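You operate a simulated robot arm through the tools that you are given. There is no shell and no other tool.

Carry out the task below with a simulated robot arm. There is one attempt and no reset: what you move stays moved.

TASK
Set the haul-off gap to 32 mm, switched off and with the belt lifted.
Fine: lower the belt and switch the haul-off on again.

The check looks at the end state, three seconds after you hand in, the way a careful person would. Anything else that was tipped, shoved, dropped, spilled or broken makes it a failure.

THE ROBOT
A 7-joint arm with a fingered hand, fixed in place. Base frame: the origin is at the foot of the arm, x ahead of it, y to its left, z up; the work surface is at about z = 640. Units: mm, degrees, N and s.
Its first joint turns from -166.0 to 166.0 degrees. Payload 4 kg.
The tool frame sits at the grasp point between the pads (the TCP): z along the fingers, y along the line on which they close. The tips reach 30 mm beyond it. The gripper opens to 104 mm. The gripper's body begins 35 mm behind the TCP. The gripper is a hand of 4 fingers: y runs from the thumb to the fingers, the wrist lies at [-15, -113, -190] in the tool frame, and closing takes about 1.5 s.
Orientation is told as [roll, pitch, yaw] about the base's x, y, z axes, in that order, counted from this pose: with the fingers straight down and the wrist toward the robot, the tool's x, y and z point along [0, 1, 0], [1, 0, 0] and [0, 0, -1] of the base frame.

THE INTERFACE
- The arm moves only by the tool servo_tool. Its arguments are lists of equal length, an entry for each row: "linear": the shift along the base's x, y, z in mm, a list of three; "rotation": the turn, a rotation vector about the base's x, y, z in rad, a list of three; "claw": the gripper command, from -1 (shut) to 1 (fully open), values between in proportion. In form: {"linear": [[tx, ty, tz], ...], "rotation": [[rx, ry, rz], ...], "claw": [claw, ...]}. A call has 1 to 20 rows; each row shifts and turns the commanded pose from where the row before left it. Each row takes 0.2 s and may step no farther than 50 mm and 8.6 degrees from the row before; otherwise, or with a gripper value out of range, the whole call is refused. Where a pose cannot be reached the arm comes as near as it can. A force on the tool above 40 N (or 10 N above the force at the start of the call, whichever is more), or a blocked arm, ends the call early, and 0.2 s more pass. The fingers move at their own pace (about 153 mm/s each) and stop on an object; they squeeze with about 33 N. The grip force told is the motor's: it shows also when the fingers shut on nothing. Time passes only in rows, and 0.2 s behind the last, so rows that do not move let the fingers close. It gives the time, the measured TCP pose, the force on the tool (base axes), the opening and the grip force at its end, in the units of the frame above (readings bear some noise), with the torque about the TCP (base axes, N m) and any sound that the robot's microphone picked up.
- Cameras (640 x 400 px; columns grow to the right, rows downward): "scene" is fixed at [220.6, 656.2, 1784.3]; the picture's right is [-0.65, -0.76, 0.00], its down [-0.35, 0.30, -0.89] and it looks along [0.68, -0.57, -0.47] (base axes); focal length 327 px, centre (320, 200). "wrist" rides on the gripper at [61, -92, -130] in the tool frame; the picture's right is [-0.81, 0.28, -0.52], its down [-0.53, -0.71, 0.46] and it looks along [-0.24, 0.64, 0.72] (tool axes); focal length 275 px, centre (320, 200). There is no depth. A picture from a camera that has moved, and an enlarged one, comes with that camera's place and axes in the base frame and with its lens. The place of the scene camera against the robot may be out by one fixed shift of up to 12 mm in any direction.
- capture(camera): a new picture of that camera. It takes no simulated time.
- hand_shape(shape): the hand has 4 fingers and takes this shape, open, in about a second: jaw (thumb against the fingers, like two jaws); tri (thumb and two fingers); tip (a fingertip pinch); poke (one finger out to press); point (the index stretched); flat (the hand flat); cup (the hand cupped); fist (a fist). The gripper value then closes the fingers along that shape, each until it touches; the sizes above hold for jaw. It gives what a move gives, with no picture.
- enlarge(camera, box): a new picture of the part [left, top, right, bottom] of that camera's present view, enlarged. It takes no simulated time.
- close_job(): hands the job in; it is judged then, once.

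Nothing tells you positions but the pictures and the camera data. Unless the task says otherwise, let go and move clear before handing in.

The tools are called after "Request:" as a command line: name --argument value ..., lists and objects as JSON in quotes. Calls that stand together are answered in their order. servo_tool: Moves the arm, as the interface text tells. Its arguments: {"type":"object","properties":{"linear":{"type":"array"},"rotation":{"type":"array"},"claw":{"type":"array"}},"required":["linear","rotation","claw"]} The other tools are called the same way: hand_shape (shape) gives the hand a shape; capture (camera) takes a picture; enlarge (camera, box) takes an enlarged picture of a part of a camera's view; close_job () hands the job in.

At the start:

```text
time_s: 0.0
tool_pos: [506.0, -145.7, 1564.9]
tcp_rot: [-0.1, 0.1, -0.1]
wrist_force: [-0.2, -0.5, 0.5]
ft_torque: [-0.01, -0.04, 0.03]
grip_width: 103.7
grasp_force: 0.1
shape: jaw
```

scene: 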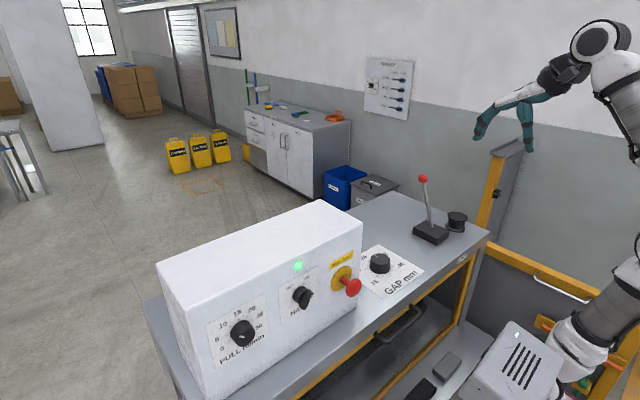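
wrist: 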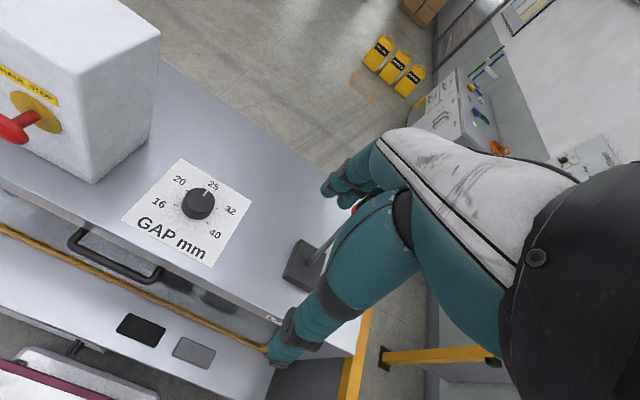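

I see a machine with a box carrying a PULL dial, a HAUL switch, an emergency stop, a flat GAP dial on the table top, and a lever with a red ball. I'll look closer before I move.

Request:
enlarge --camera "scene" --box '[200, 230, 440, 380]'

Request:
enlarge --camera "scene" --box '[340, 160, 500, 310]'

Request:
enlarge --camera "wrist" --box '[100, 130, 340, 300]'

Request:
enlarge --camera "scene" --box '[340, 40, 440, 130]'

```text
2.67 times, centred on (320, 305) of scene
camera zoom: at [220.6, 656.2, 1784.3], right [-0.65, -0.76, 0.0], down [-0.35, 0.3, -0.89], along [0.68, -0.57, -0.47], focal length 872 px, centre (320, -80)
```

zoom: 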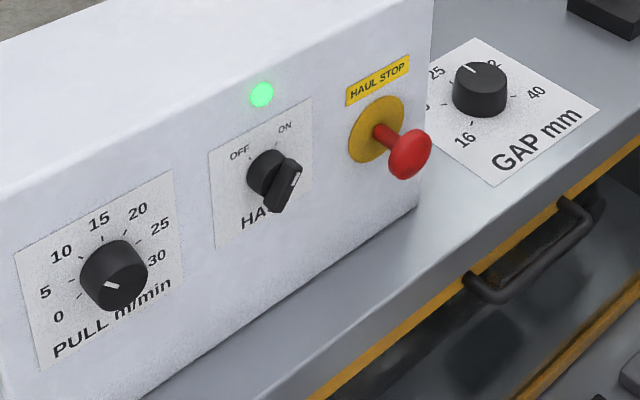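

```text
2.67 times, centred on (420, 235) of scene
camera zoom: at [220.6, 656.2, 1784.3], right [-0.65, -0.76, 0.0], down [-0.35, 0.3, -0.89], along [0.68, -0.57, -0.47], focal length 872 px, centre (53, 107)
```

zoom: 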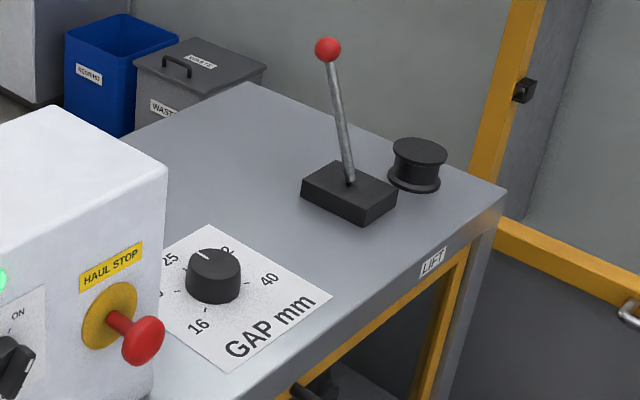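

```text
2.35 times, centred on (220, 215) of wrist
camera zoom: at [414.3, -84.5, 1696.7], right [0.28, -0.81, 0.52], down [-0.71, -0.53, -0.46], along [0.64, -0.24, -0.72], focal length 648 px, centre (555, 165)
```

zoom: 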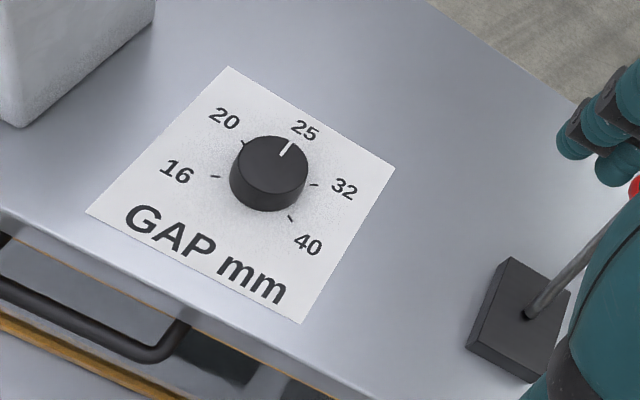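

```text
4.44 times, centred on (390, 85) of scene
camera zoom: at [220.6, 656.2, 1784.3], right [-0.65, -0.76, 0.0], down [-0.35, 0.3, -0.89], along [0.68, -0.57, -0.47], focal length 1453 px, centre (9, 711)
```

zoom: 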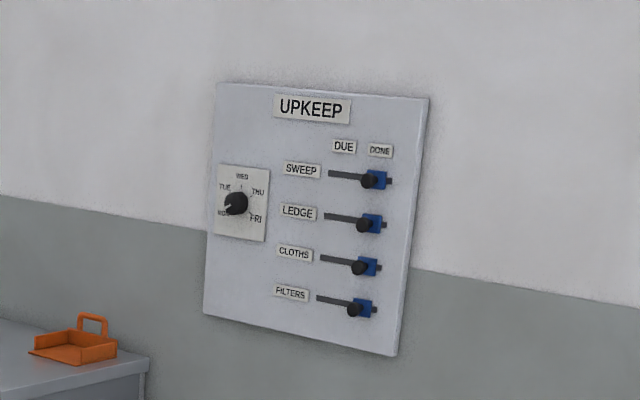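

The machine's controls face the robot: the HAUL switch is on (green lamp), the GAP dial is at 25, and the lever sits by a "LIFT" label. I'll shift the hand right a little to see the lever and its markings.

Request:
servo_tool --linear '[[0, -40, 0], [0, -40, 0], [0, -40, 0], [0, -30, 0]]' --rotation '[[0, 0, 0], [0, 0, 0], [0, 0, 0], [0, 0, 0]]' --claw '[1, 1, 1, 1]'

Request:
capture --camera "wrist"

Request:
capture --camera "scene"

```text
time_s: 1.0
tool_pos: [507.5, -295.0, 1566.1]
tcp_rot: [0.0, -0.1, 0.1]
wrist_force: [-0.6, 0.5, 0.0]
ft_torque: [-0.01, -0.04, 0.0]
grip_width: 103.6
grasp_force: 0.2
shape: jaw
```

```text
taken
camera wrist: at [414.2, -235.3, 1697.5], right [0.28, -0.81, 0.52], down [-0.71, -0.53, -0.46], along [0.65, -0.24, -0.72], focal length 275 px, centre (320, 200)
```

wrist: 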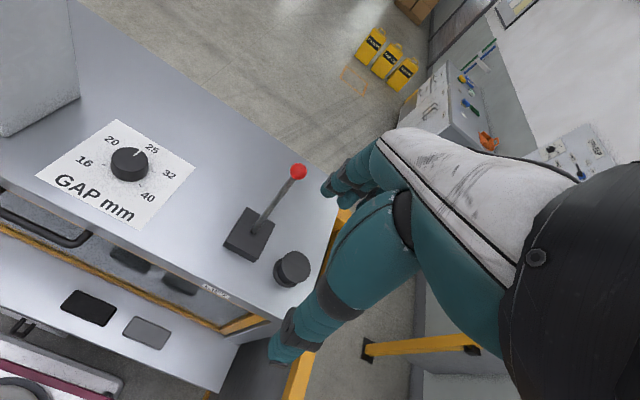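

```text
taken
```

scene: 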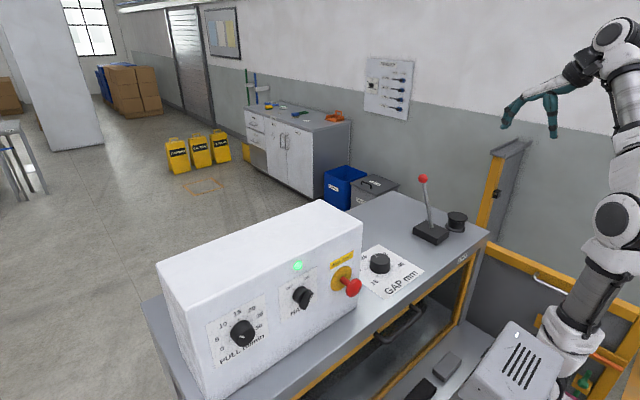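

Request:
enlarge --camera "wrist" --box '[180, 140, 340, 320]'

Request:
enlarge --camera "wrist" --box '[30, 100, 210, 230]'

Request:
enlarge --camera "scene" --box '[400, 165, 490, 270]'

Request:
enlarge --camera "scene" --box '[270, 250, 370, 320]'

```text
2.22 times, centred on (260, 230) of wrist
camera zoom: at [414.2, -235.3, 1697.5], right [0.28, -0.81, 0.52], down [-0.71, -0.53, -0.46], along [0.65, -0.24, -0.72], focal length 612 px, centre (453, 133)
```

zoom: 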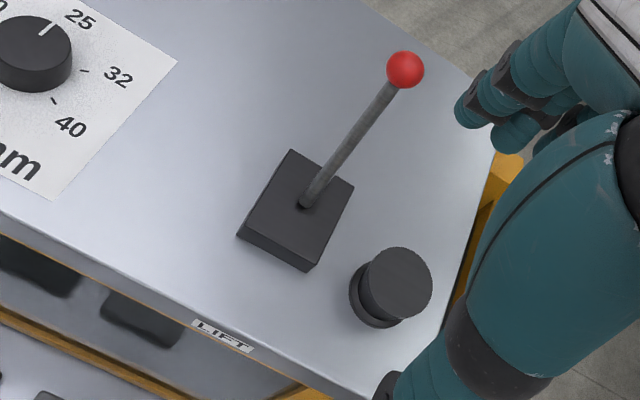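

```text
3.08 times, centred on (120, 165) of wrist
camera zoom: at [414.2, -235.3, 1697.5], right [0.28, -0.81, 0.52], down [-0.71, -0.53, -0.46], along [0.65, -0.24, -0.72], focal length 847 px, centre (935, 308)
```

zoom: 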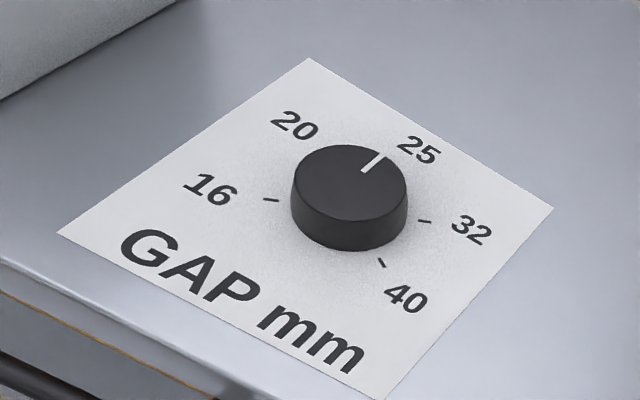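

```text
3.81 times, centred on (445, 218) of scene
camera zoom: at [220.6, 656.2, 1784.3], right [-0.65, -0.76, 0.0], down [-0.35, 0.3, -0.89], along [0.68, -0.57, -0.47], focal length 1246 px, centre (-156, 133)
```

zoom: 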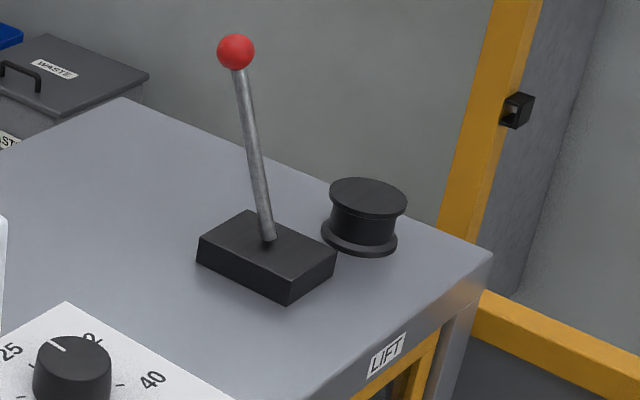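

```text
5.71 times, centred on (320, 285) of scene
camera zoom: at [220.6, 656.2, 1784.3], right [-0.65, -0.76, 0.0], down [-0.35, 0.3, -0.89], along [0.68, -0.57, -0.47], focal length 1869 px, centre (320, -286)
```

zoom: 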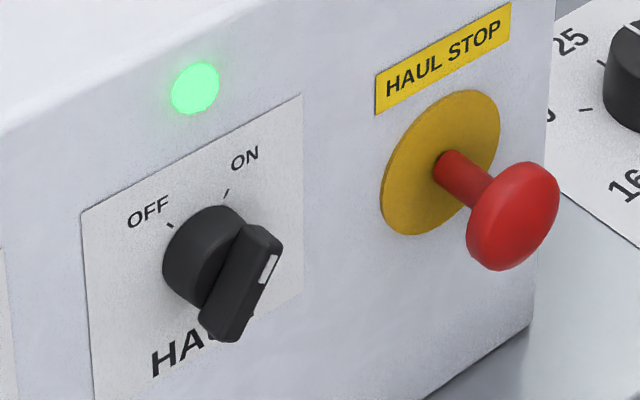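

The GAP dial centre works out near [717, -20] with its top at about z 1150, on a table at z ≈ 1114. The lever ball is near [790, -300, 1312], tilted away from the robot. I'll check the rest of the scene for belt indicators before acting.

Request:
enlarge --camera "scene" --box '[400, 290, 640, 400]'

Request:
enlarge --camera "wrist" --box '[0, 190, 260, 400]'

Request:
enlarge --camera "scene" --box '[200, 60, 420, 200]'

Request:
enlarge --camera "wrist" --box '[260, 220, 480, 400]'

```text
2.67 times, centred on (520, 345) of scene
camera zoom: at [220.6, 656.2, 1784.3], right [-0.65, -0.76, 0.0], down [-0.35, 0.3, -0.89], along [0.68, -0.57, -0.47], focal length 872 px, centre (-213, -187)
```

zoom: 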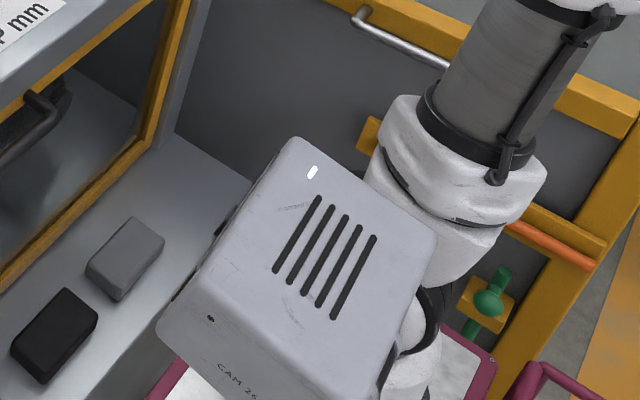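

```text
1.90 times, centred on (130, 295) of wrist
camera zoom: at [414.2, -235.3, 1697.5], right [0.28, -0.81, 0.52], down [-0.71, -0.53, -0.46], along [0.65, -0.24, -0.72], focal length 524 px, centre (682, 19)
```

zoom: 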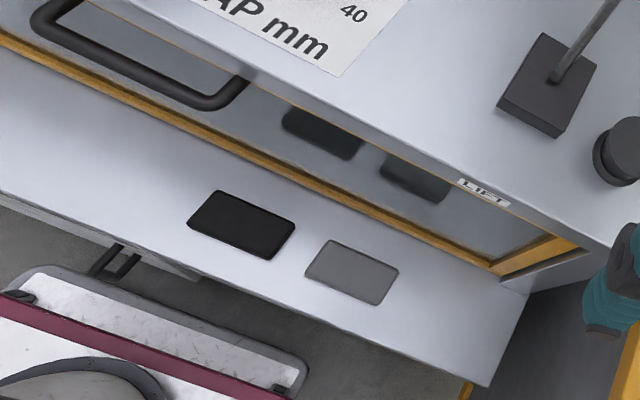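

```text
2.86 times, centred on (310, 130) of scene
camera zoom: at [220.6, 656.2, 1784.3], right [-0.65, -0.76, 0.0], down [-0.35, 0.3, -0.89], along [0.68, -0.57, -0.47], focal length 934 px, centre (349, 400)
```

zoom: 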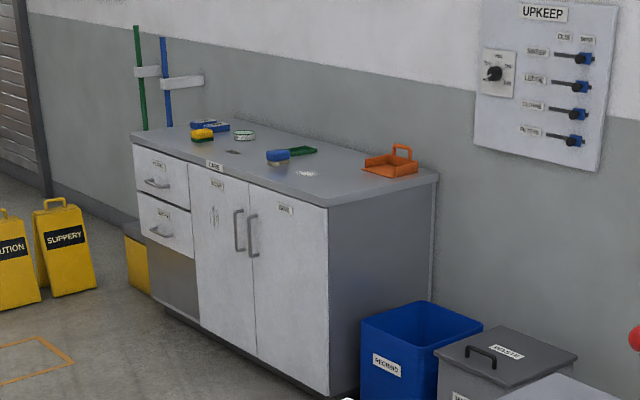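

```text
2.22 times, centred on (370, 310) of wrist
camera zoom: at [414.2, -235.3, 1697.5], right [0.28, -0.81, 0.52], down [-0.71, -0.53, -0.46], along [0.65, -0.24, -0.72], focal length 612 px, centre (209, -44)
```

zoom: 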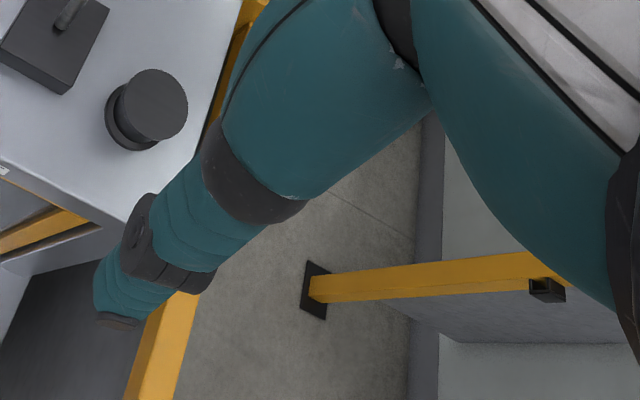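

Nothing else is marked as a belt indicator, so I take the lever leaning away as belt down and pulling it toward the LIFT label as belt lifted. First comes the HAUL switch, so I'll move in front of the box to measure it with the wrist camera.

Request:
servo_tool --linear '[[-2, 45, -6], [-2, 45, -6], [-2, 45, -6], [-2, 45, -6], [-2, 45, -6], [-2, 45, -6], [-2, 45, -6], [-2, 45, -6], [-2, 45, -6], [-2, 45, -6], [-2, 45, -6], [-2, 45, -6], [-2, 45, -6]]' --rotation '[[0, 0, 0], [0, 0, 0], [0, 0, 0], [0, 0, 0], [0, 0, 0], [0, 0, 0], [0, 0, 0], [0, 0, 0], [0, 0, 0], [0, 0, 0], [0, 0, 0], [0, 0, 0], [0, 0, 0]]' --claw '[1, 1, 1, 1, 1, 1, 1, 1, 1, 1, 1, 1, 1]'

Request:
capture --camera "wrist"

Request:
capture --camera "scene"

```text
time_s: 3.8
tool_pos: [480.4, 289.4, 1488.2]
tcp_rot: [0.2, 0.0, -0.2]
wrist_force: [-0.8, 0.2, 0.5]
ft_torque: [0.11, 0.01, 0.0]
grip_width: 103.8
grasp_force: 0.2
shape: jaw
```

```text
taken
camera wrist: at [388.3, 349.0, 1620.7], right [0.27, -0.81, 0.52], down [-0.71, -0.53, -0.46], along [0.64, -0.24, -0.73], focal length 275 px, centre (320, 200)
```

wrist: 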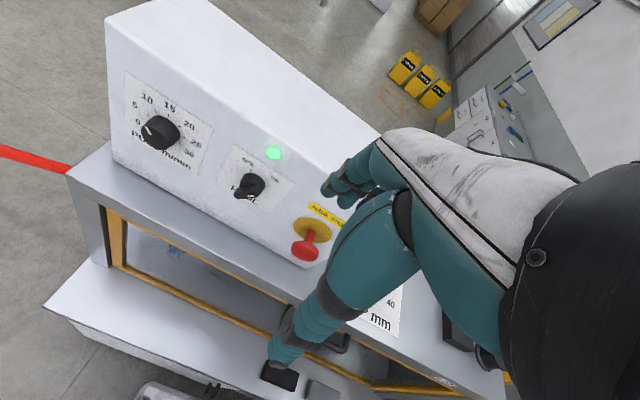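

```text
taken
```

scene: 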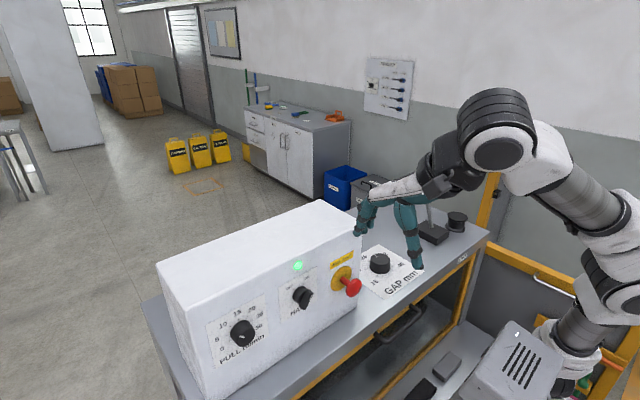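

Request:
enlarge --camera "wrist" --box '[200, 120, 360, 280]'

Request:
enlarge --camera "wrist" --box '[90, 0, 390, 290]'

```text
2.50 times, centred on (280, 200) of wrist
camera zoom: at [388.3, 349.0, 1620.7], right [0.27, -0.81, 0.52], down [-0.71, -0.53, -0.46], along [0.64, -0.24, -0.73], focal length 688 px, centre (420, 200)
```

zoom: 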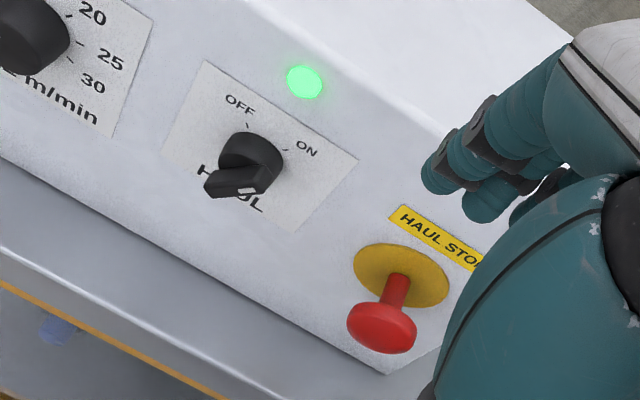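

```text
1.38 times, centred on (240, 145) of wrist
camera zoom: at [388.3, 349.0, 1620.7], right [0.27, -0.81, 0.52], down [-0.71, -0.53, -0.46], along [0.64, -0.24, -0.73], focal length 380 px, centre (430, 276)
```

zoom: 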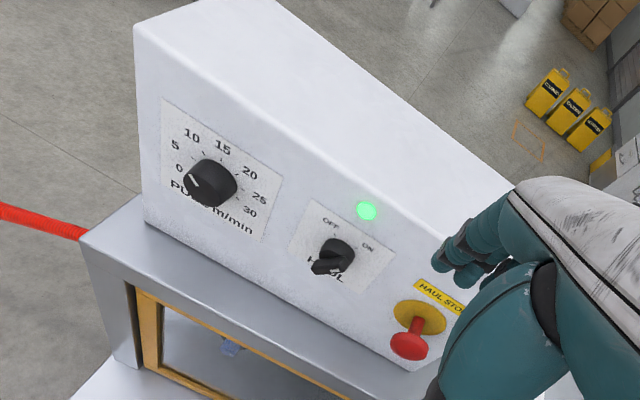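

The HAUL plate is on the face at x ≈ 651, with the switch axis near y 343.5, z 1275 and ON/OFF at about ±30° from vertical. I'll zoom in on the knob to size its bar.

Request:
enlarge --camera "wrist" --box '[230, 150, 290, 210]'

Request:
enlarge --camera "scene" --box '[280, 275, 325, 315]'

```text
6.67 times, centred on (260, 180) of wrist
camera zoom: at [388.3, 349.0, 1620.7], right [0.27, -0.81, 0.52], down [-0.71, -0.53, -0.46], along [0.64, -0.24, -0.73], focal length 1835 px, centre (720, 333)
```

zoom: 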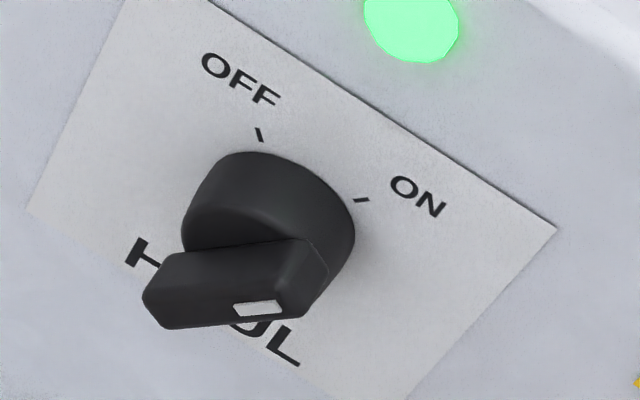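

```text
10.00 times, centred on (302, 295) of scene
camera zoom: at [220.6, 656.2, 1784.3], right [-0.65, -0.76, 0.0], down [-0.35, 0.3, -0.89], along [0.68, -0.57, -0.47], focal length 3270 px, centre (495, -750)
```

zoom: 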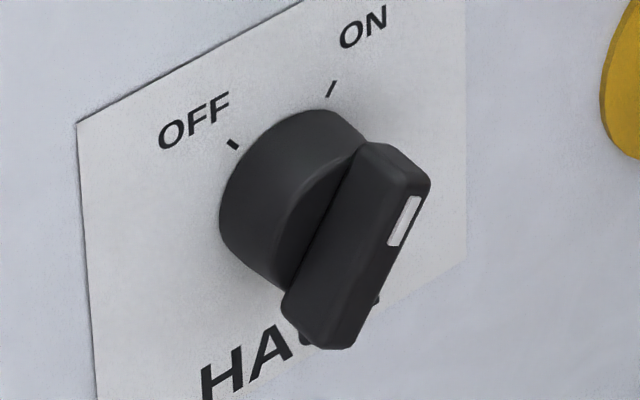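

The bar's front is near x 618 and it is about 45 mm long. I'll grip it head-on with the fingers pointing at the panel, so I now turn the hand forward well clear of the box, in two halves.

Request:
servo_tool --linear '[[-5, 5, 0], [-5, 5, 0], [-5, 5, 0], [-5, 5, 0], [-5, 5, 0], [-5, 5, 0], [-5, 5, 0]]' --rotation '[[-0.0864, -0.0864, 0.0864], [-0.0864, -0.0864, 0.0864], [-0.0864, -0.0864, 0.0864], [-0.0864, -0.0864, 0.0864], [-0.0864, -0.0864, 0.0864], [-0.0864, -0.0864, 0.0864], [-0.0864, -0.0864, 0.0864]]' --claw '[1, 1, 1, 1, 1, 1, 1]'

Request:
capture --camera "scene"

Request:
capture --camera "wrist"

```text
time_s: 5.4
tool_pos: [444.8, 326.1, 1487.0]
tcp_rot: [-45.1, -19.6, 45.2]
wrist_force: [0.2, -0.4, -0.1]
ft_torque: [0.02, 0.05, -0.02]
grip_width: 104.2
grasp_force: 0.0
shape: jaw
```

```text
taken
```

scene: 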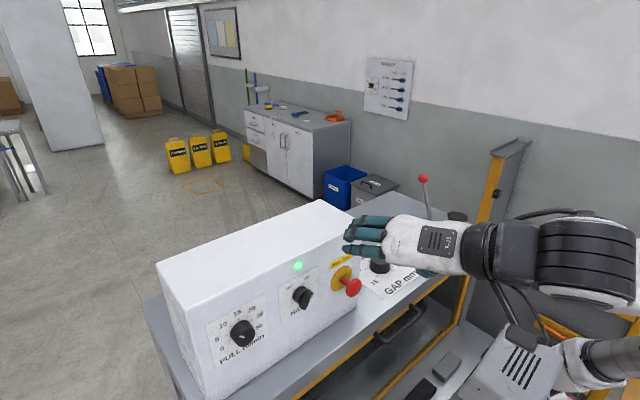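

```text
taken
camera wrist: at [276.5, 347.2, 1503.5], right [0.11, -0.18, 0.98], down [0.01, -0.98, -0.18], along [0.99, 0.03, -0.1], focal length 275 px, centre (320, 200)
```

wrist: 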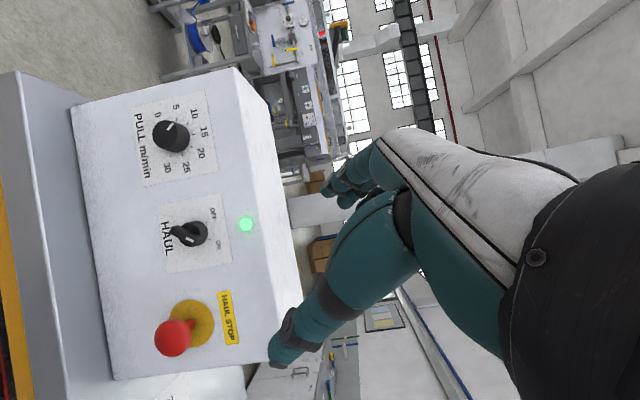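

The hand is half turned with the panel in good view and everything clear. I'll finish the turn.

Request:
servo_tool --linear '[[0, 0, 0], [0, 0, 0], [0, 0, 0], [0, 0, 0], [0, 0, 0], [0, 0, 0], [0, 0, 0]]' --rotation '[[-0.0864, -0.0864, 0.0864], [-0.0864, -0.0864, 0.0864], [-0.0864, -0.0864, 0.0864], [-0.0864, -0.0864, 0.0864], [-0.0864, -0.0864, 0.0864], [-0.0864, -0.0864, 0.0864], [-0.0864, -0.0864, 0.0864]]' --claw '[1, 1, 1, 1, 1, 1, 1]'

Request:
capture --camera "scene"

Request:
capture --camera "wrist"

```text
time_s: 7.0
tool_pos: [444.1, 326.9, 1486.9]
tcp_rot: [-90.1, 0.1, 90.1]
wrist_force: [-0.2, -0.5, -1.1]
ft_torque: [0.01, -0.01, -0.05]
grip_width: 103.7
grasp_force: 0.0
shape: jaw
```

```text
taken
```

scene: 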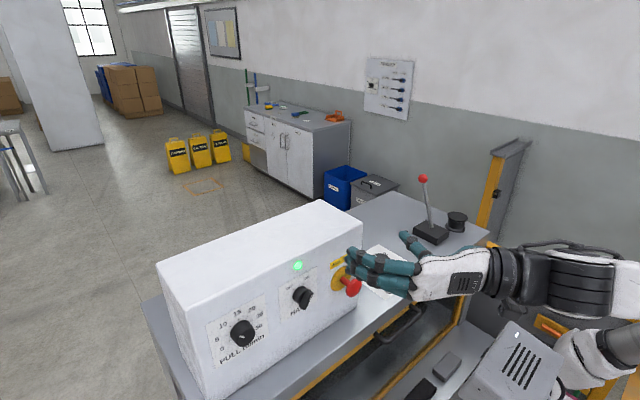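

```text
taken
camera wrist: at [314.7, 232.5, 1426.9], right [-0.52, 0.28, 0.81], down [0.46, -0.71, 0.54], along [0.72, 0.65, 0.24], focal length 275 px, centre (320, 200)
```

wrist: 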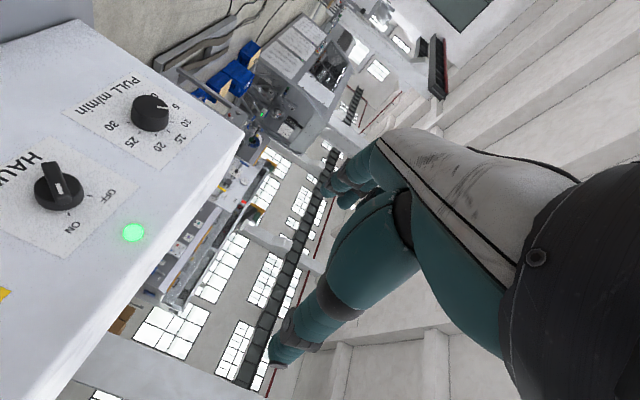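

The hand now points at the panel with the thumb to the right. I'll roll 30° to match the bar's ON angle and come down in front of the switch, still about 50 mm short of it.

Request:
servo_tool --linear '[[12, 2.8, -35.3], [12, 2.8, -35.3], [12, 2.8, -35.3], [12, 2.8, -35.3], [12, 2.8, -35.3], [12, 2.8, -35.3]]' --rotation '[[0.0873, 0, 0], [0.0873, 0, 0], [0.0873, 0, 0], [0.0873, 0, 0], [0.0873, 0, 0], [0.0873, 0, 0]]' --claw '[0.8, 0.6, 0.4, 0.2, 0, 0]'

Request:
capture --camera "scene"

Request:
capture --camera "wrist"

```text
time_s: 8.2
tool_pos: [479.1, 295.2, 1456.0]
tcp_rot: [-101.4, -34.7, 95.1]
wrist_force: [-0.9, 1.3, 0.8]
ft_torque: [0.03, -0.05, 0.0]
grip_width: 52.1
grasp_force: 0.0
shape: jaw
stopped in row 6: the arm was blocked; the commanded pose is now the measured one
```

```text
taken
```

scene: 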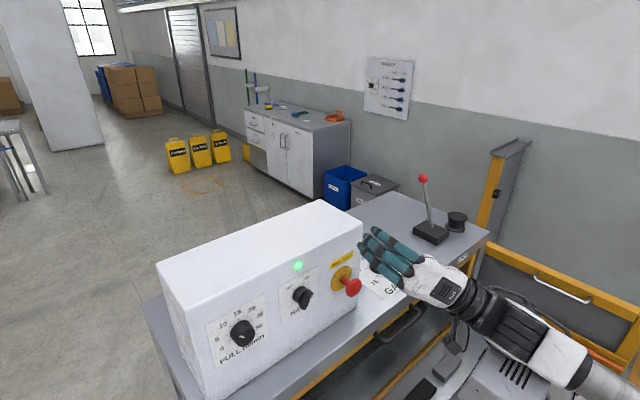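

```text
taken
camera wrist: at [366.1, 256.7, 1334.5], right [-0.65, -0.23, 0.73], down [0.42, -0.9, 0.1], along [0.63, 0.37, 0.68], focal length 275 px, centre (320, 200)
```

wrist: 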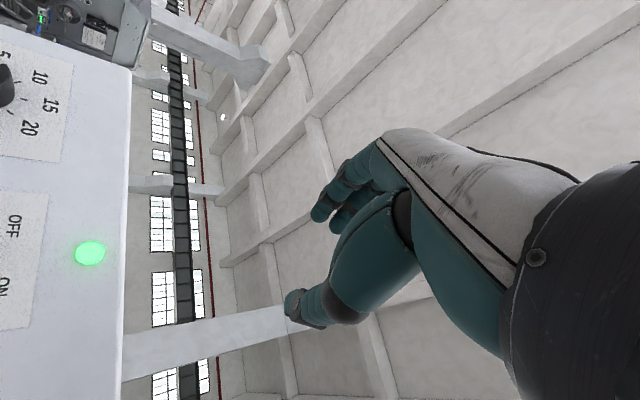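

The arm stopped because it can't go lower with the hand angled upward; nothing was touched. I'll change plan: bring the hand to a 45° forward-down pose, closer to the original one, and flick the switch by pushing with one finger.

Request:
servo_tool --linear '[[-3, 0, 4], [-3, 0, 4], [-3, 0, 4], [-3, 0, 4], [-3, 0, 4], [-3, 0, 4], [-3, 0, 4], [-3, 0, 4], [-3, 0, 4]]' --rotation '[[0.1058, 0.0956, -0.0312], [0.1058, 0.0956, -0.0312], [0.1058, 0.0956, -0.0312], [0.1058, 0.0956, -0.0312], [0.1058, 0.0956, -0.0312], [0.1058, 0.0956, -0.0312], [0.1058, 0.0956, -0.0312], [0.1058, 0.0956, -0.0312], [0.1058, 0.0956, -0.0312]]' --claw '[0, 0, 0, 0, 0, 0, 0, 0, 0]'

Request:
capture --camera "scene"

Request:
capture --camera "wrist"

```text
time_s: 10.2
tool_pos: [455.7, 293.5, 1488.5]
tcp_rot: [0.0, -44.5, 0.2]
wrist_force: [0.6, 1.0, -0.3]
ft_torque: [-0.01, -0.01, -0.02]
grip_width: 52.1
grasp_force: 0.1
shape: jaw
```

```text
taken
```

scene: 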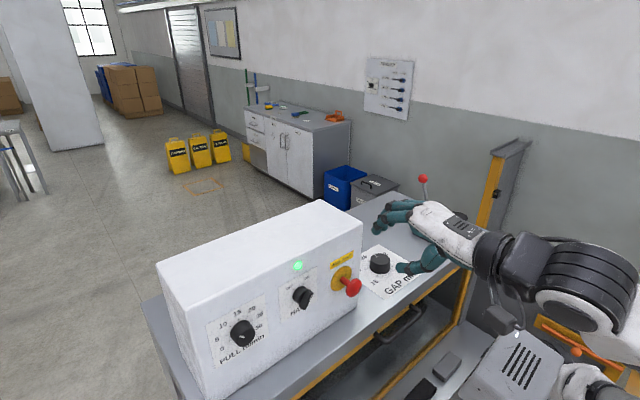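

```text
taken
camera wrist: at [298.0, 352.7, 1518.3], right [-0.16, -0.81, 0.56], down [-0.19, -0.53, -0.82], along [0.97, -0.24, -0.06], focal length 275 px, centre (320, 200)
```

wrist: 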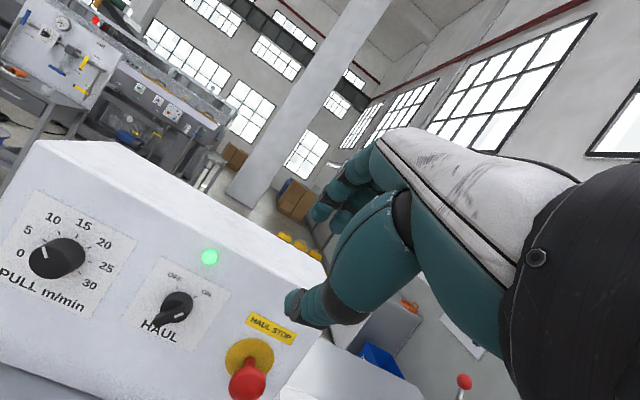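

The 45° pose works. I'll try the pointing shape and see where the index fingertip ends up.

Request:
hand_shape --shape "point"

Request:
capture --camera "wrist"

Request:
enlarge --camera "scene" --box '[340, 160, 540, 300]'

```text
time_s: 11.1
tool_pos: [456.1, 292.0, 1489.2]
tcp_rot: [-0.2, -44.7, 0.4]
wrist_force: [0.0, -0.1, 0.6]
ft_torque: [0.01, -0.01, 0.03]
grip_width: 96.2
grasp_force: 0.1
shape: point
```

```text
taken
camera wrist: at [298.1, 352.5, 1517.9], right [-0.16, -0.81, 0.56], down [-0.19, -0.54, -0.82], along [0.97, -0.24, -0.06], focal length 275 px, centre (320, 200)
```

wrist: 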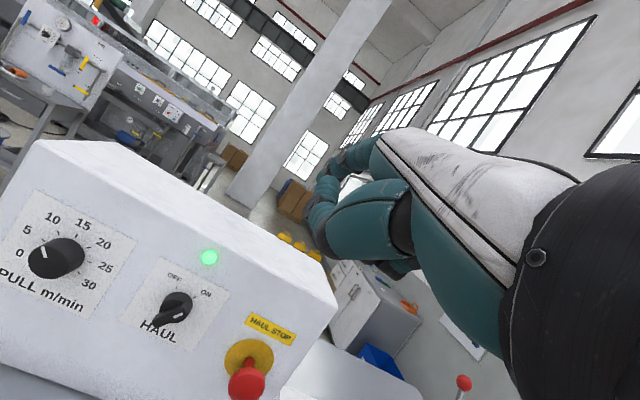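

```text
2.86 times, centred on (440, 230) of scene
camera zoom: at [220.6, 656.2, 1784.3], right [-0.65, -0.76, 0.0], down [-0.35, 0.3, -0.89], along [0.68, -0.57, -0.47], focal length 934 px, centre (-23, 114)
```

zoom: 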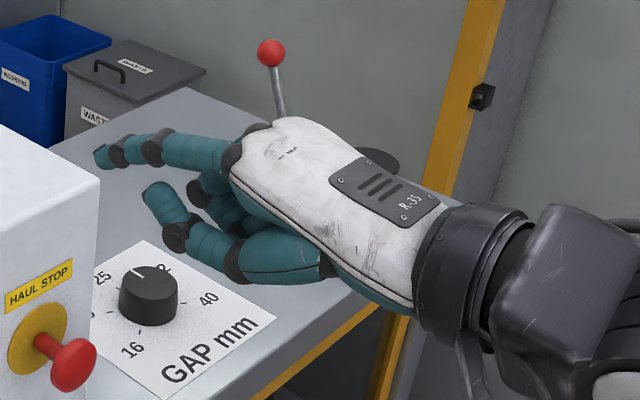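

The index now sits well above the tool axis and out of the wrist camera's sight. I'll compare it with the poke shape.

Request:
hand_shape --shape "poke"

Request:
capture --camera "wrist"

Request:
enlarge --camera "scene" --box '[340, 160, 540, 300]'

```text
time_s: 12.0
tool_pos: [454.9, 293.7, 1488.6]
tcp_rot: [-0.3, -44.6, 0.4]
wrist_force: [-0.9, -0.3, -0.8]
ft_torque: [0.01, -0.02, 0.0]
grip_width: 0.0
grasp_force: 0.1
shape: poke
```

```text
taken
camera wrist: at [298.1, 352.5, 1517.9], right [-0.16, -0.81, 0.56], down [-0.19, -0.54, -0.82], along [0.97, -0.24, -0.06], focal length 275 px, centre (320, 200)
```

wrist: 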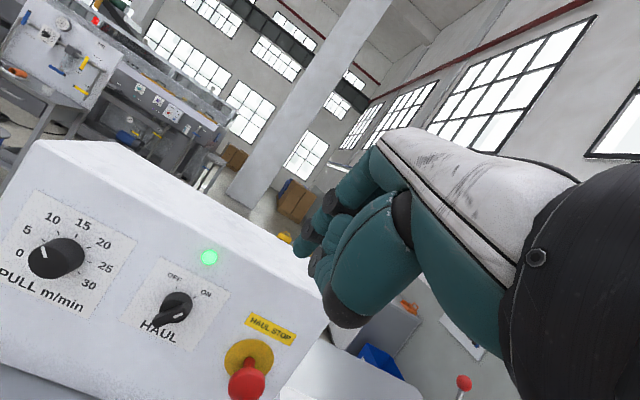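

```text
2.86 times, centred on (440, 230) of scene
camera zoom: at [220.6, 656.2, 1784.3], right [-0.65, -0.76, 0.0], down [-0.35, 0.3, -0.89], along [0.68, -0.57, -0.47], focal length 934 px, centre (-23, 114)
```

zoom: 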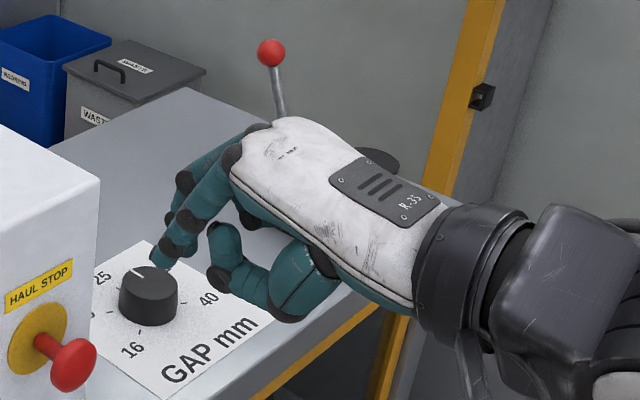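

In the poke shape the fingertip seems to sit right on the tool axis about 30 mm beyond the TCP. I'll zoom in to confirm.

Request:
enlarge --camera "wrist" --box '[240, 180, 400, 340]'

Request:
enlarge --camera "scene" --box '[370, 200, 440, 270]'

```text
2.50 times, centred on (320, 260) of wrist
camera zoom: at [298.1, 352.5, 1517.9], right [-0.16, -0.81, 0.56], down [-0.19, -0.54, -0.82], along [0.97, -0.24, -0.06], focal length 688 px, centre (320, 50)
```

zoom: 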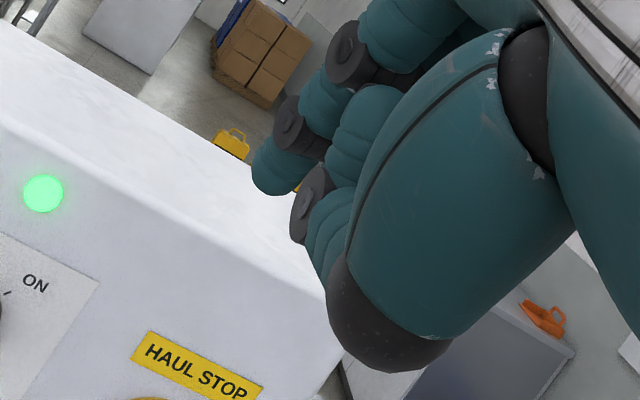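

```text
5.71 times, centred on (405, 235) of scene
camera zoom: at [220.6, 656.2, 1784.3], right [-0.65, -0.76, 0.0], down [-0.35, 0.3, -0.89], along [0.68, -0.57, -0.47], focal length 1869 px, centre (-166, 0)
```

zoom: 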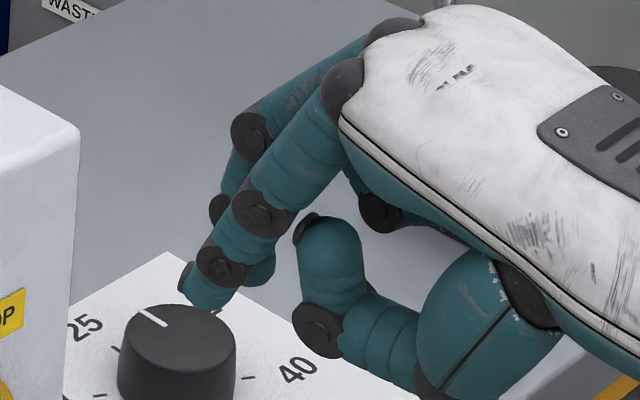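

In poke the fingertip is on the tool axis, about 30 mm past the TCP and roughly 9 mm in radius. I'll bring it down in front of the panel, just to the right of the bar's upper end and still short of it.

Request:
servo_tool --linear '[[18, 1.8, -34], [18, 1.8, -34], [18, 1.8, -34], [18, 1.8, -34], [18, 1.8, -34]]' --rotation '[[0, 0, 0], [0, 0, 0], [0, 0, 0], [0, 0, 0], [0, 0, 0]]' --claw '[1, 1, 1, 1, 1]'

Request:
capture --camera "scene"

Request:
capture --camera "wrist"

```text
time_s: 13.2
tool_pos: [543.5, 304.8, 1329.9]
tcp_rot: [0.9, -45.2, 0.3]
wrist_force: [1.1, 1.0, 0.0]
ft_torque: [0.01, 0.01, -0.01]
grip_width: 0.1
grasp_force: 0.1
shape: poke
```

```text
taken
```

scene: 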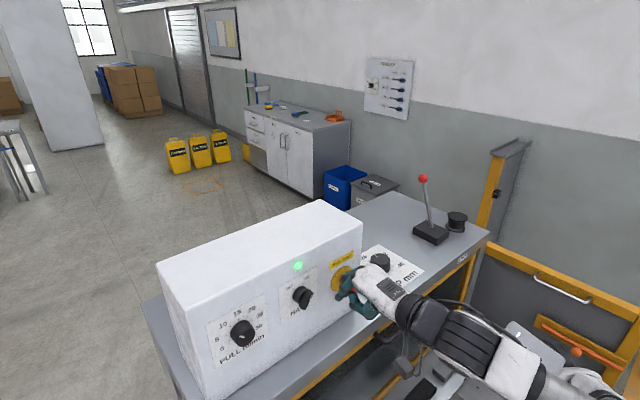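

```text
taken
camera wrist: at [385.2, 361.9, 1357.6], right [-0.16, -0.82, 0.55], down [-0.17, -0.53, -0.83], along [0.97, -0.23, -0.06], focal length 275 px, centre (320, 200)
```

wrist: 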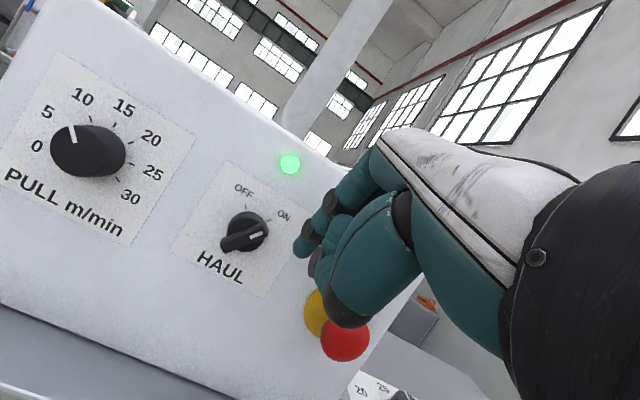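

The index tip hangs to the right of the HAUL bar and the e-stop is clear below. I'll go in carefully to the bar's depth, staying about 15 mm to its right.

Request:
servo_tool --linear '[[0, -2, -10], [0, 0, -10], [15, 0, 0], [15, 0, 0], [15, 0, 0]]' --rotation '[[0, 0, 0], [0, 0, 0], [0, 0, 0], [0, 0, 0], [0, 0, 0]]' --claw '[1, 1, 1, 1, 1]'

Request:
capture --camera "wrist"

Request:
enlarge --camera "scene" --box '[270, 240, 430, 360]'

```text
time_s: 14.6
tool_pos: [577.9, 306.5, 1337.8]
tcp_rot: [3.3, -47.4, -0.1]
wrist_force: [0.3, 0.4, -0.7]
ft_torque: [0.0, -0.02, 0.0]
grip_width: 0.0
grasp_force: 0.1
shape: poke
stopped in row 5: the arm was blocked; the commanded pose is now the measured one
```

```text
taken
camera wrist: at [416.2, 359.0, 1361.9], right [-0.16, -0.84, 0.52], down [-0.13, -0.51, -0.85], along [0.98, -0.2, -0.03], focal length 275 px, centre (320, 200)
```

wrist: 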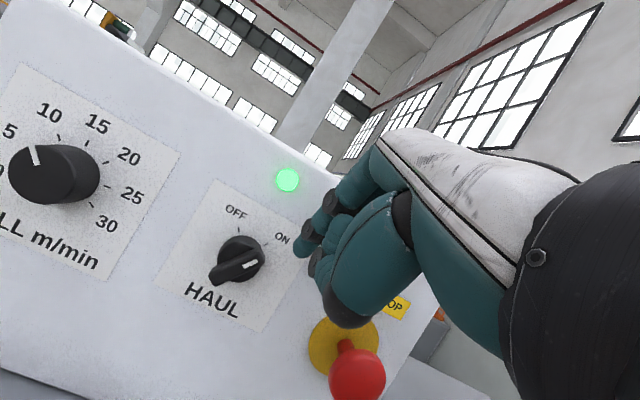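

```text
3.33 times, centred on (350, 300) of scene
camera zoom: at [220.6, 656.2, 1784.3], right [-0.65, -0.76, 0.0], down [-0.35, 0.3, -0.89], along [0.68, -0.57, -0.47], focal length 1090 px, centre (220, -133)
```

zoom: 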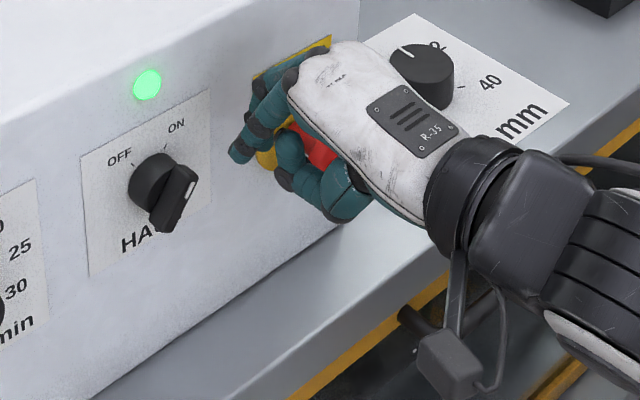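

The arm was blocked again around z 1338 without any force at the tool. I want to know whether it is a joint limit or the forearm meeting something, so I'll look at the arm in the scene view.

Request:
capture --camera "scene"

Request:
enlarge --camera "scene" --box '[380, 250, 640, 400]'

```text
taken
```

scene: 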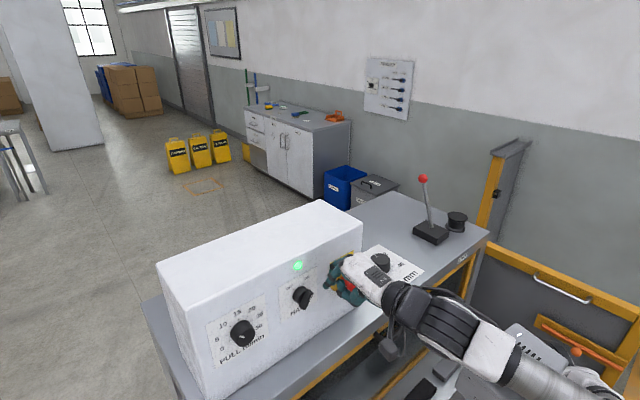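

```text
2.46 times, centred on (510, 325) of scene
camera zoom: at [220.6, 656.2, 1784.3], right [-0.65, -0.76, 0.0], down [-0.35, 0.3, -0.89], along [0.68, -0.57, -0.47], focal length 805 px, centre (-148, -108)
```

zoom: 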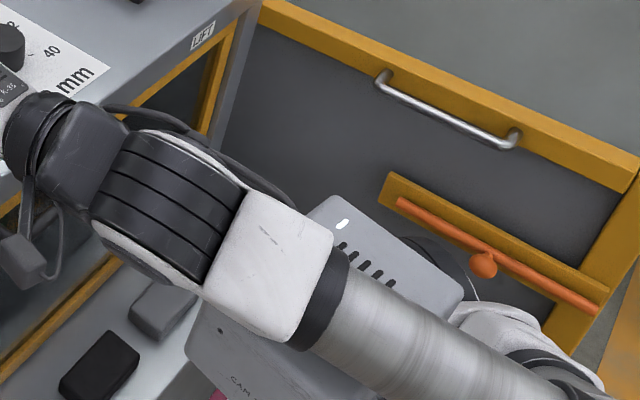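

The CAM box looks unmoved; the arm seems to run out of wrist range when it goes low with the hand so far forward. I'll back off a little, tip the fingers more downward (about 32°) and try coming down again.

Request:
servo_tool --linear '[[-10, 0, 3], [-8, 0, 3], [-5, 0, 2], [0, 0, 0]]' --rotation '[[-0.0163, 0.0897, -0.0102], [-0.0163, 0.0897, -0.0102], [-0.0163, 0.0897, -0.0102], [0, 0, 0]]' --claw '[1, 1, 1, 1]'

Request:
servo_tool --linear '[[0, -1, -10], [0, -1, -10], [0, -1, -8], [0, 0, 0]]' --rotation '[[0, 0, 0], [0, 0, 0], [0, 0, 0], [0, 0, 0]]' --claw '[1, 1, 1, 1]'

Request:
capture --camera "wrist"

Request:
enlarge --camera "scene" --box '[270, 240, 430, 360]'

```text
time_s: 15.6
tool_pos: [560.3, 299.3, 1335.4]
tcp_rot: [-1.3, -30.9, 0.0]
wrist_force: [-0.3, 1.1, 0.0]
ft_torque: [0.0, 0.01, 0.01]
grip_width: 0.1
grasp_force: 0.1
shape: poke
```

```text
time_s: 16.6
tool_pos: [560.2, 297.4, 1305.2]
tcp_rot: [-1.3, -31.1, 0.1]
wrist_force: [0.2, -0.1, -0.3]
ft_torque: [-0.02, 0.0, -0.01]
grip_width: 0.0
grasp_force: 0.0
shape: poke
```

```text
taken
camera wrist: at [415.3, 360.2, 1370.9], right [-0.04, -0.8, 0.6], down [-0.38, -0.54, -0.75], along [0.92, -0.26, -0.28], focal length 275 px, centre (320, 200)
```

wrist: 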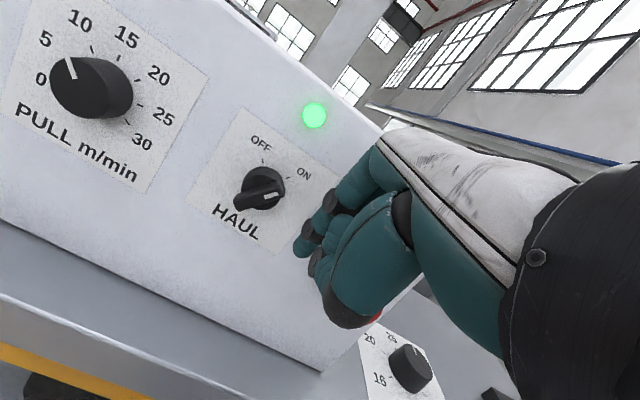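

```text
3.33 times, centred on (350, 300) of scene
camera zoom: at [220.6, 656.2, 1784.3], right [-0.65, -0.76, 0.0], down [-0.35, 0.3, -0.89], along [0.68, -0.57, -0.47], focal length 1090 px, centre (220, -133)
```

zoom: 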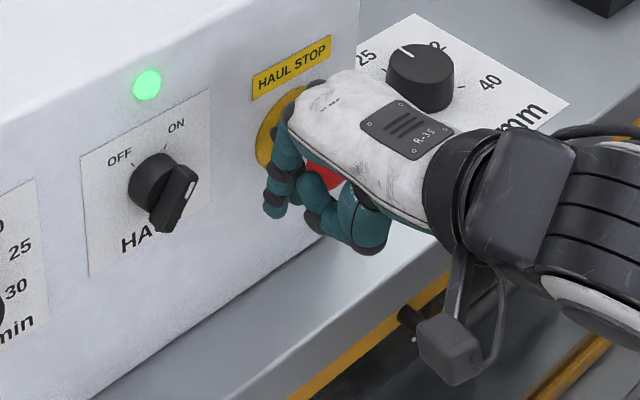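

The lower pose is reachable at about 31° tilt. Before going in I'll zoom in to pin down the panel depth and the gap to the bar.

Request:
enlarge --camera "wrist" --box '[180, 100, 350, 270]'

Request:
enlarge --camera "scene" --box '[290, 260, 390, 325]'

```text
2.35 times, centred on (265, 185) of wrist
camera zoom: at [415.3, 360.2, 1370.9], right [-0.04, -0.8, 0.6], down [-0.38, -0.54, -0.75], along [0.92, -0.26, -0.28], focal length 648 px, centre (449, 235)
```

zoom: 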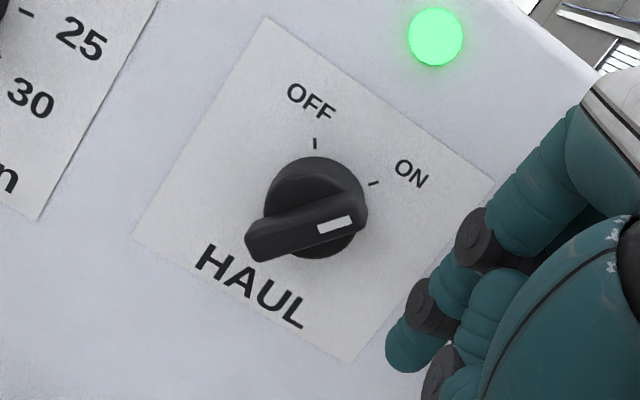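

```text
6.15 times, centred on (340, 292) of scene
camera zoom: at [220.6, 656.2, 1784.3], right [-0.65, -0.76, 0.0], down [-0.35, 0.3, -0.89], along [0.68, -0.57, -0.47], focal length 2012 px, centre (197, -369)
```

zoom: 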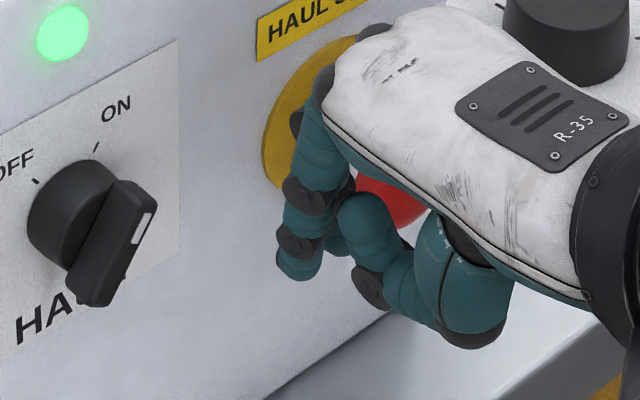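

The panel face is at x ≈ 648, the switch axis at y 343, z 1278, and the bar's front at x ≈ 615. I'll yaw the hand slightly so the index leads the neighbouring finger, line up at y 305, and then go in.

Request:
servo_tool --linear '[[0, 4, 3], [0, 4, 3], [0, 0, 0]]' --rotation '[[0.01, 0, -0.105], [0.01, 0, -0.105], [0, 0, 0]]' --claw '[1, 1, 1]'

Request:
servo_tool --linear '[[12, 0, 0], [12, 0, 0], [10, 0, 0], [0, 0, 0]]' --rotation '[[0, 0, 0], [0, 0, 0], [0, 0, 0], [0, 0, 0]]' --claw '[1, 1, 1, 1]'

Request:
capture --camera "wrist"

Request:
enlarge --camera "scene" --box '[290, 260, 390, 325]'

```text
time_s: 17.4
tool_pos: [561.8, 305.0, 1313.3]
tcp_rot: [0.1, -30.9, -12.8]
wrist_force: [0.6, -0.3, -0.1]
ft_torque: [-0.02, -0.02, 0.02]
grip_width: 0.0
grasp_force: 0.0
shape: poke
```

```text
time_s: 18.4
tool_pos: [594.5, 306.1, 1313.2]
tcp_rot: [0.1, -30.8, -12.7]
wrist_force: [-0.4, 0.1, -0.4]
ft_torque: [0.01, 0.0, 0.01]
grip_width: 0.0
grasp_force: 0.1
shape: poke
```

```text
taken
camera wrist: at [466.2, 395.5, 1378.8], right [-0.21, -0.78, 0.58], down [-0.49, -0.44, -0.76], along [0.85, -0.44, -0.29], focal length 275 px, centre (320, 200)
```

wrist: 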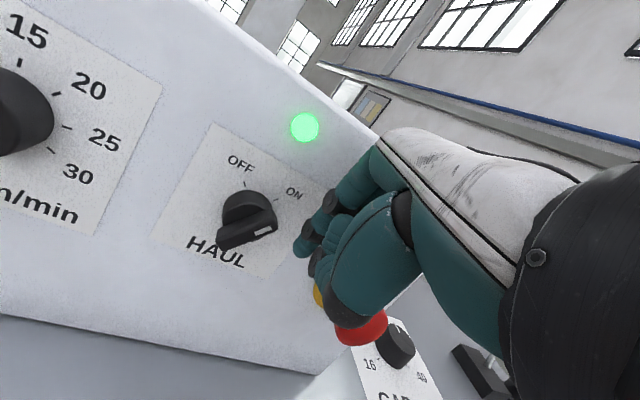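

```text
6.15 times, centred on (340, 292) of scene
camera zoom: at [220.6, 656.2, 1784.3], right [-0.65, -0.76, 0.0], down [-0.35, 0.3, -0.89], along [0.68, -0.57, -0.47], focal length 2012 px, centre (197, -369)
```

zoom: 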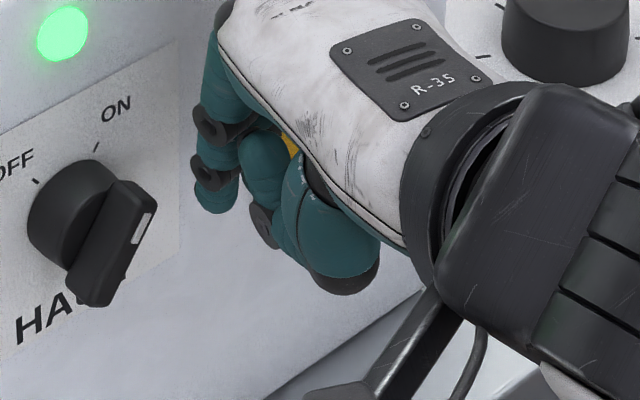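

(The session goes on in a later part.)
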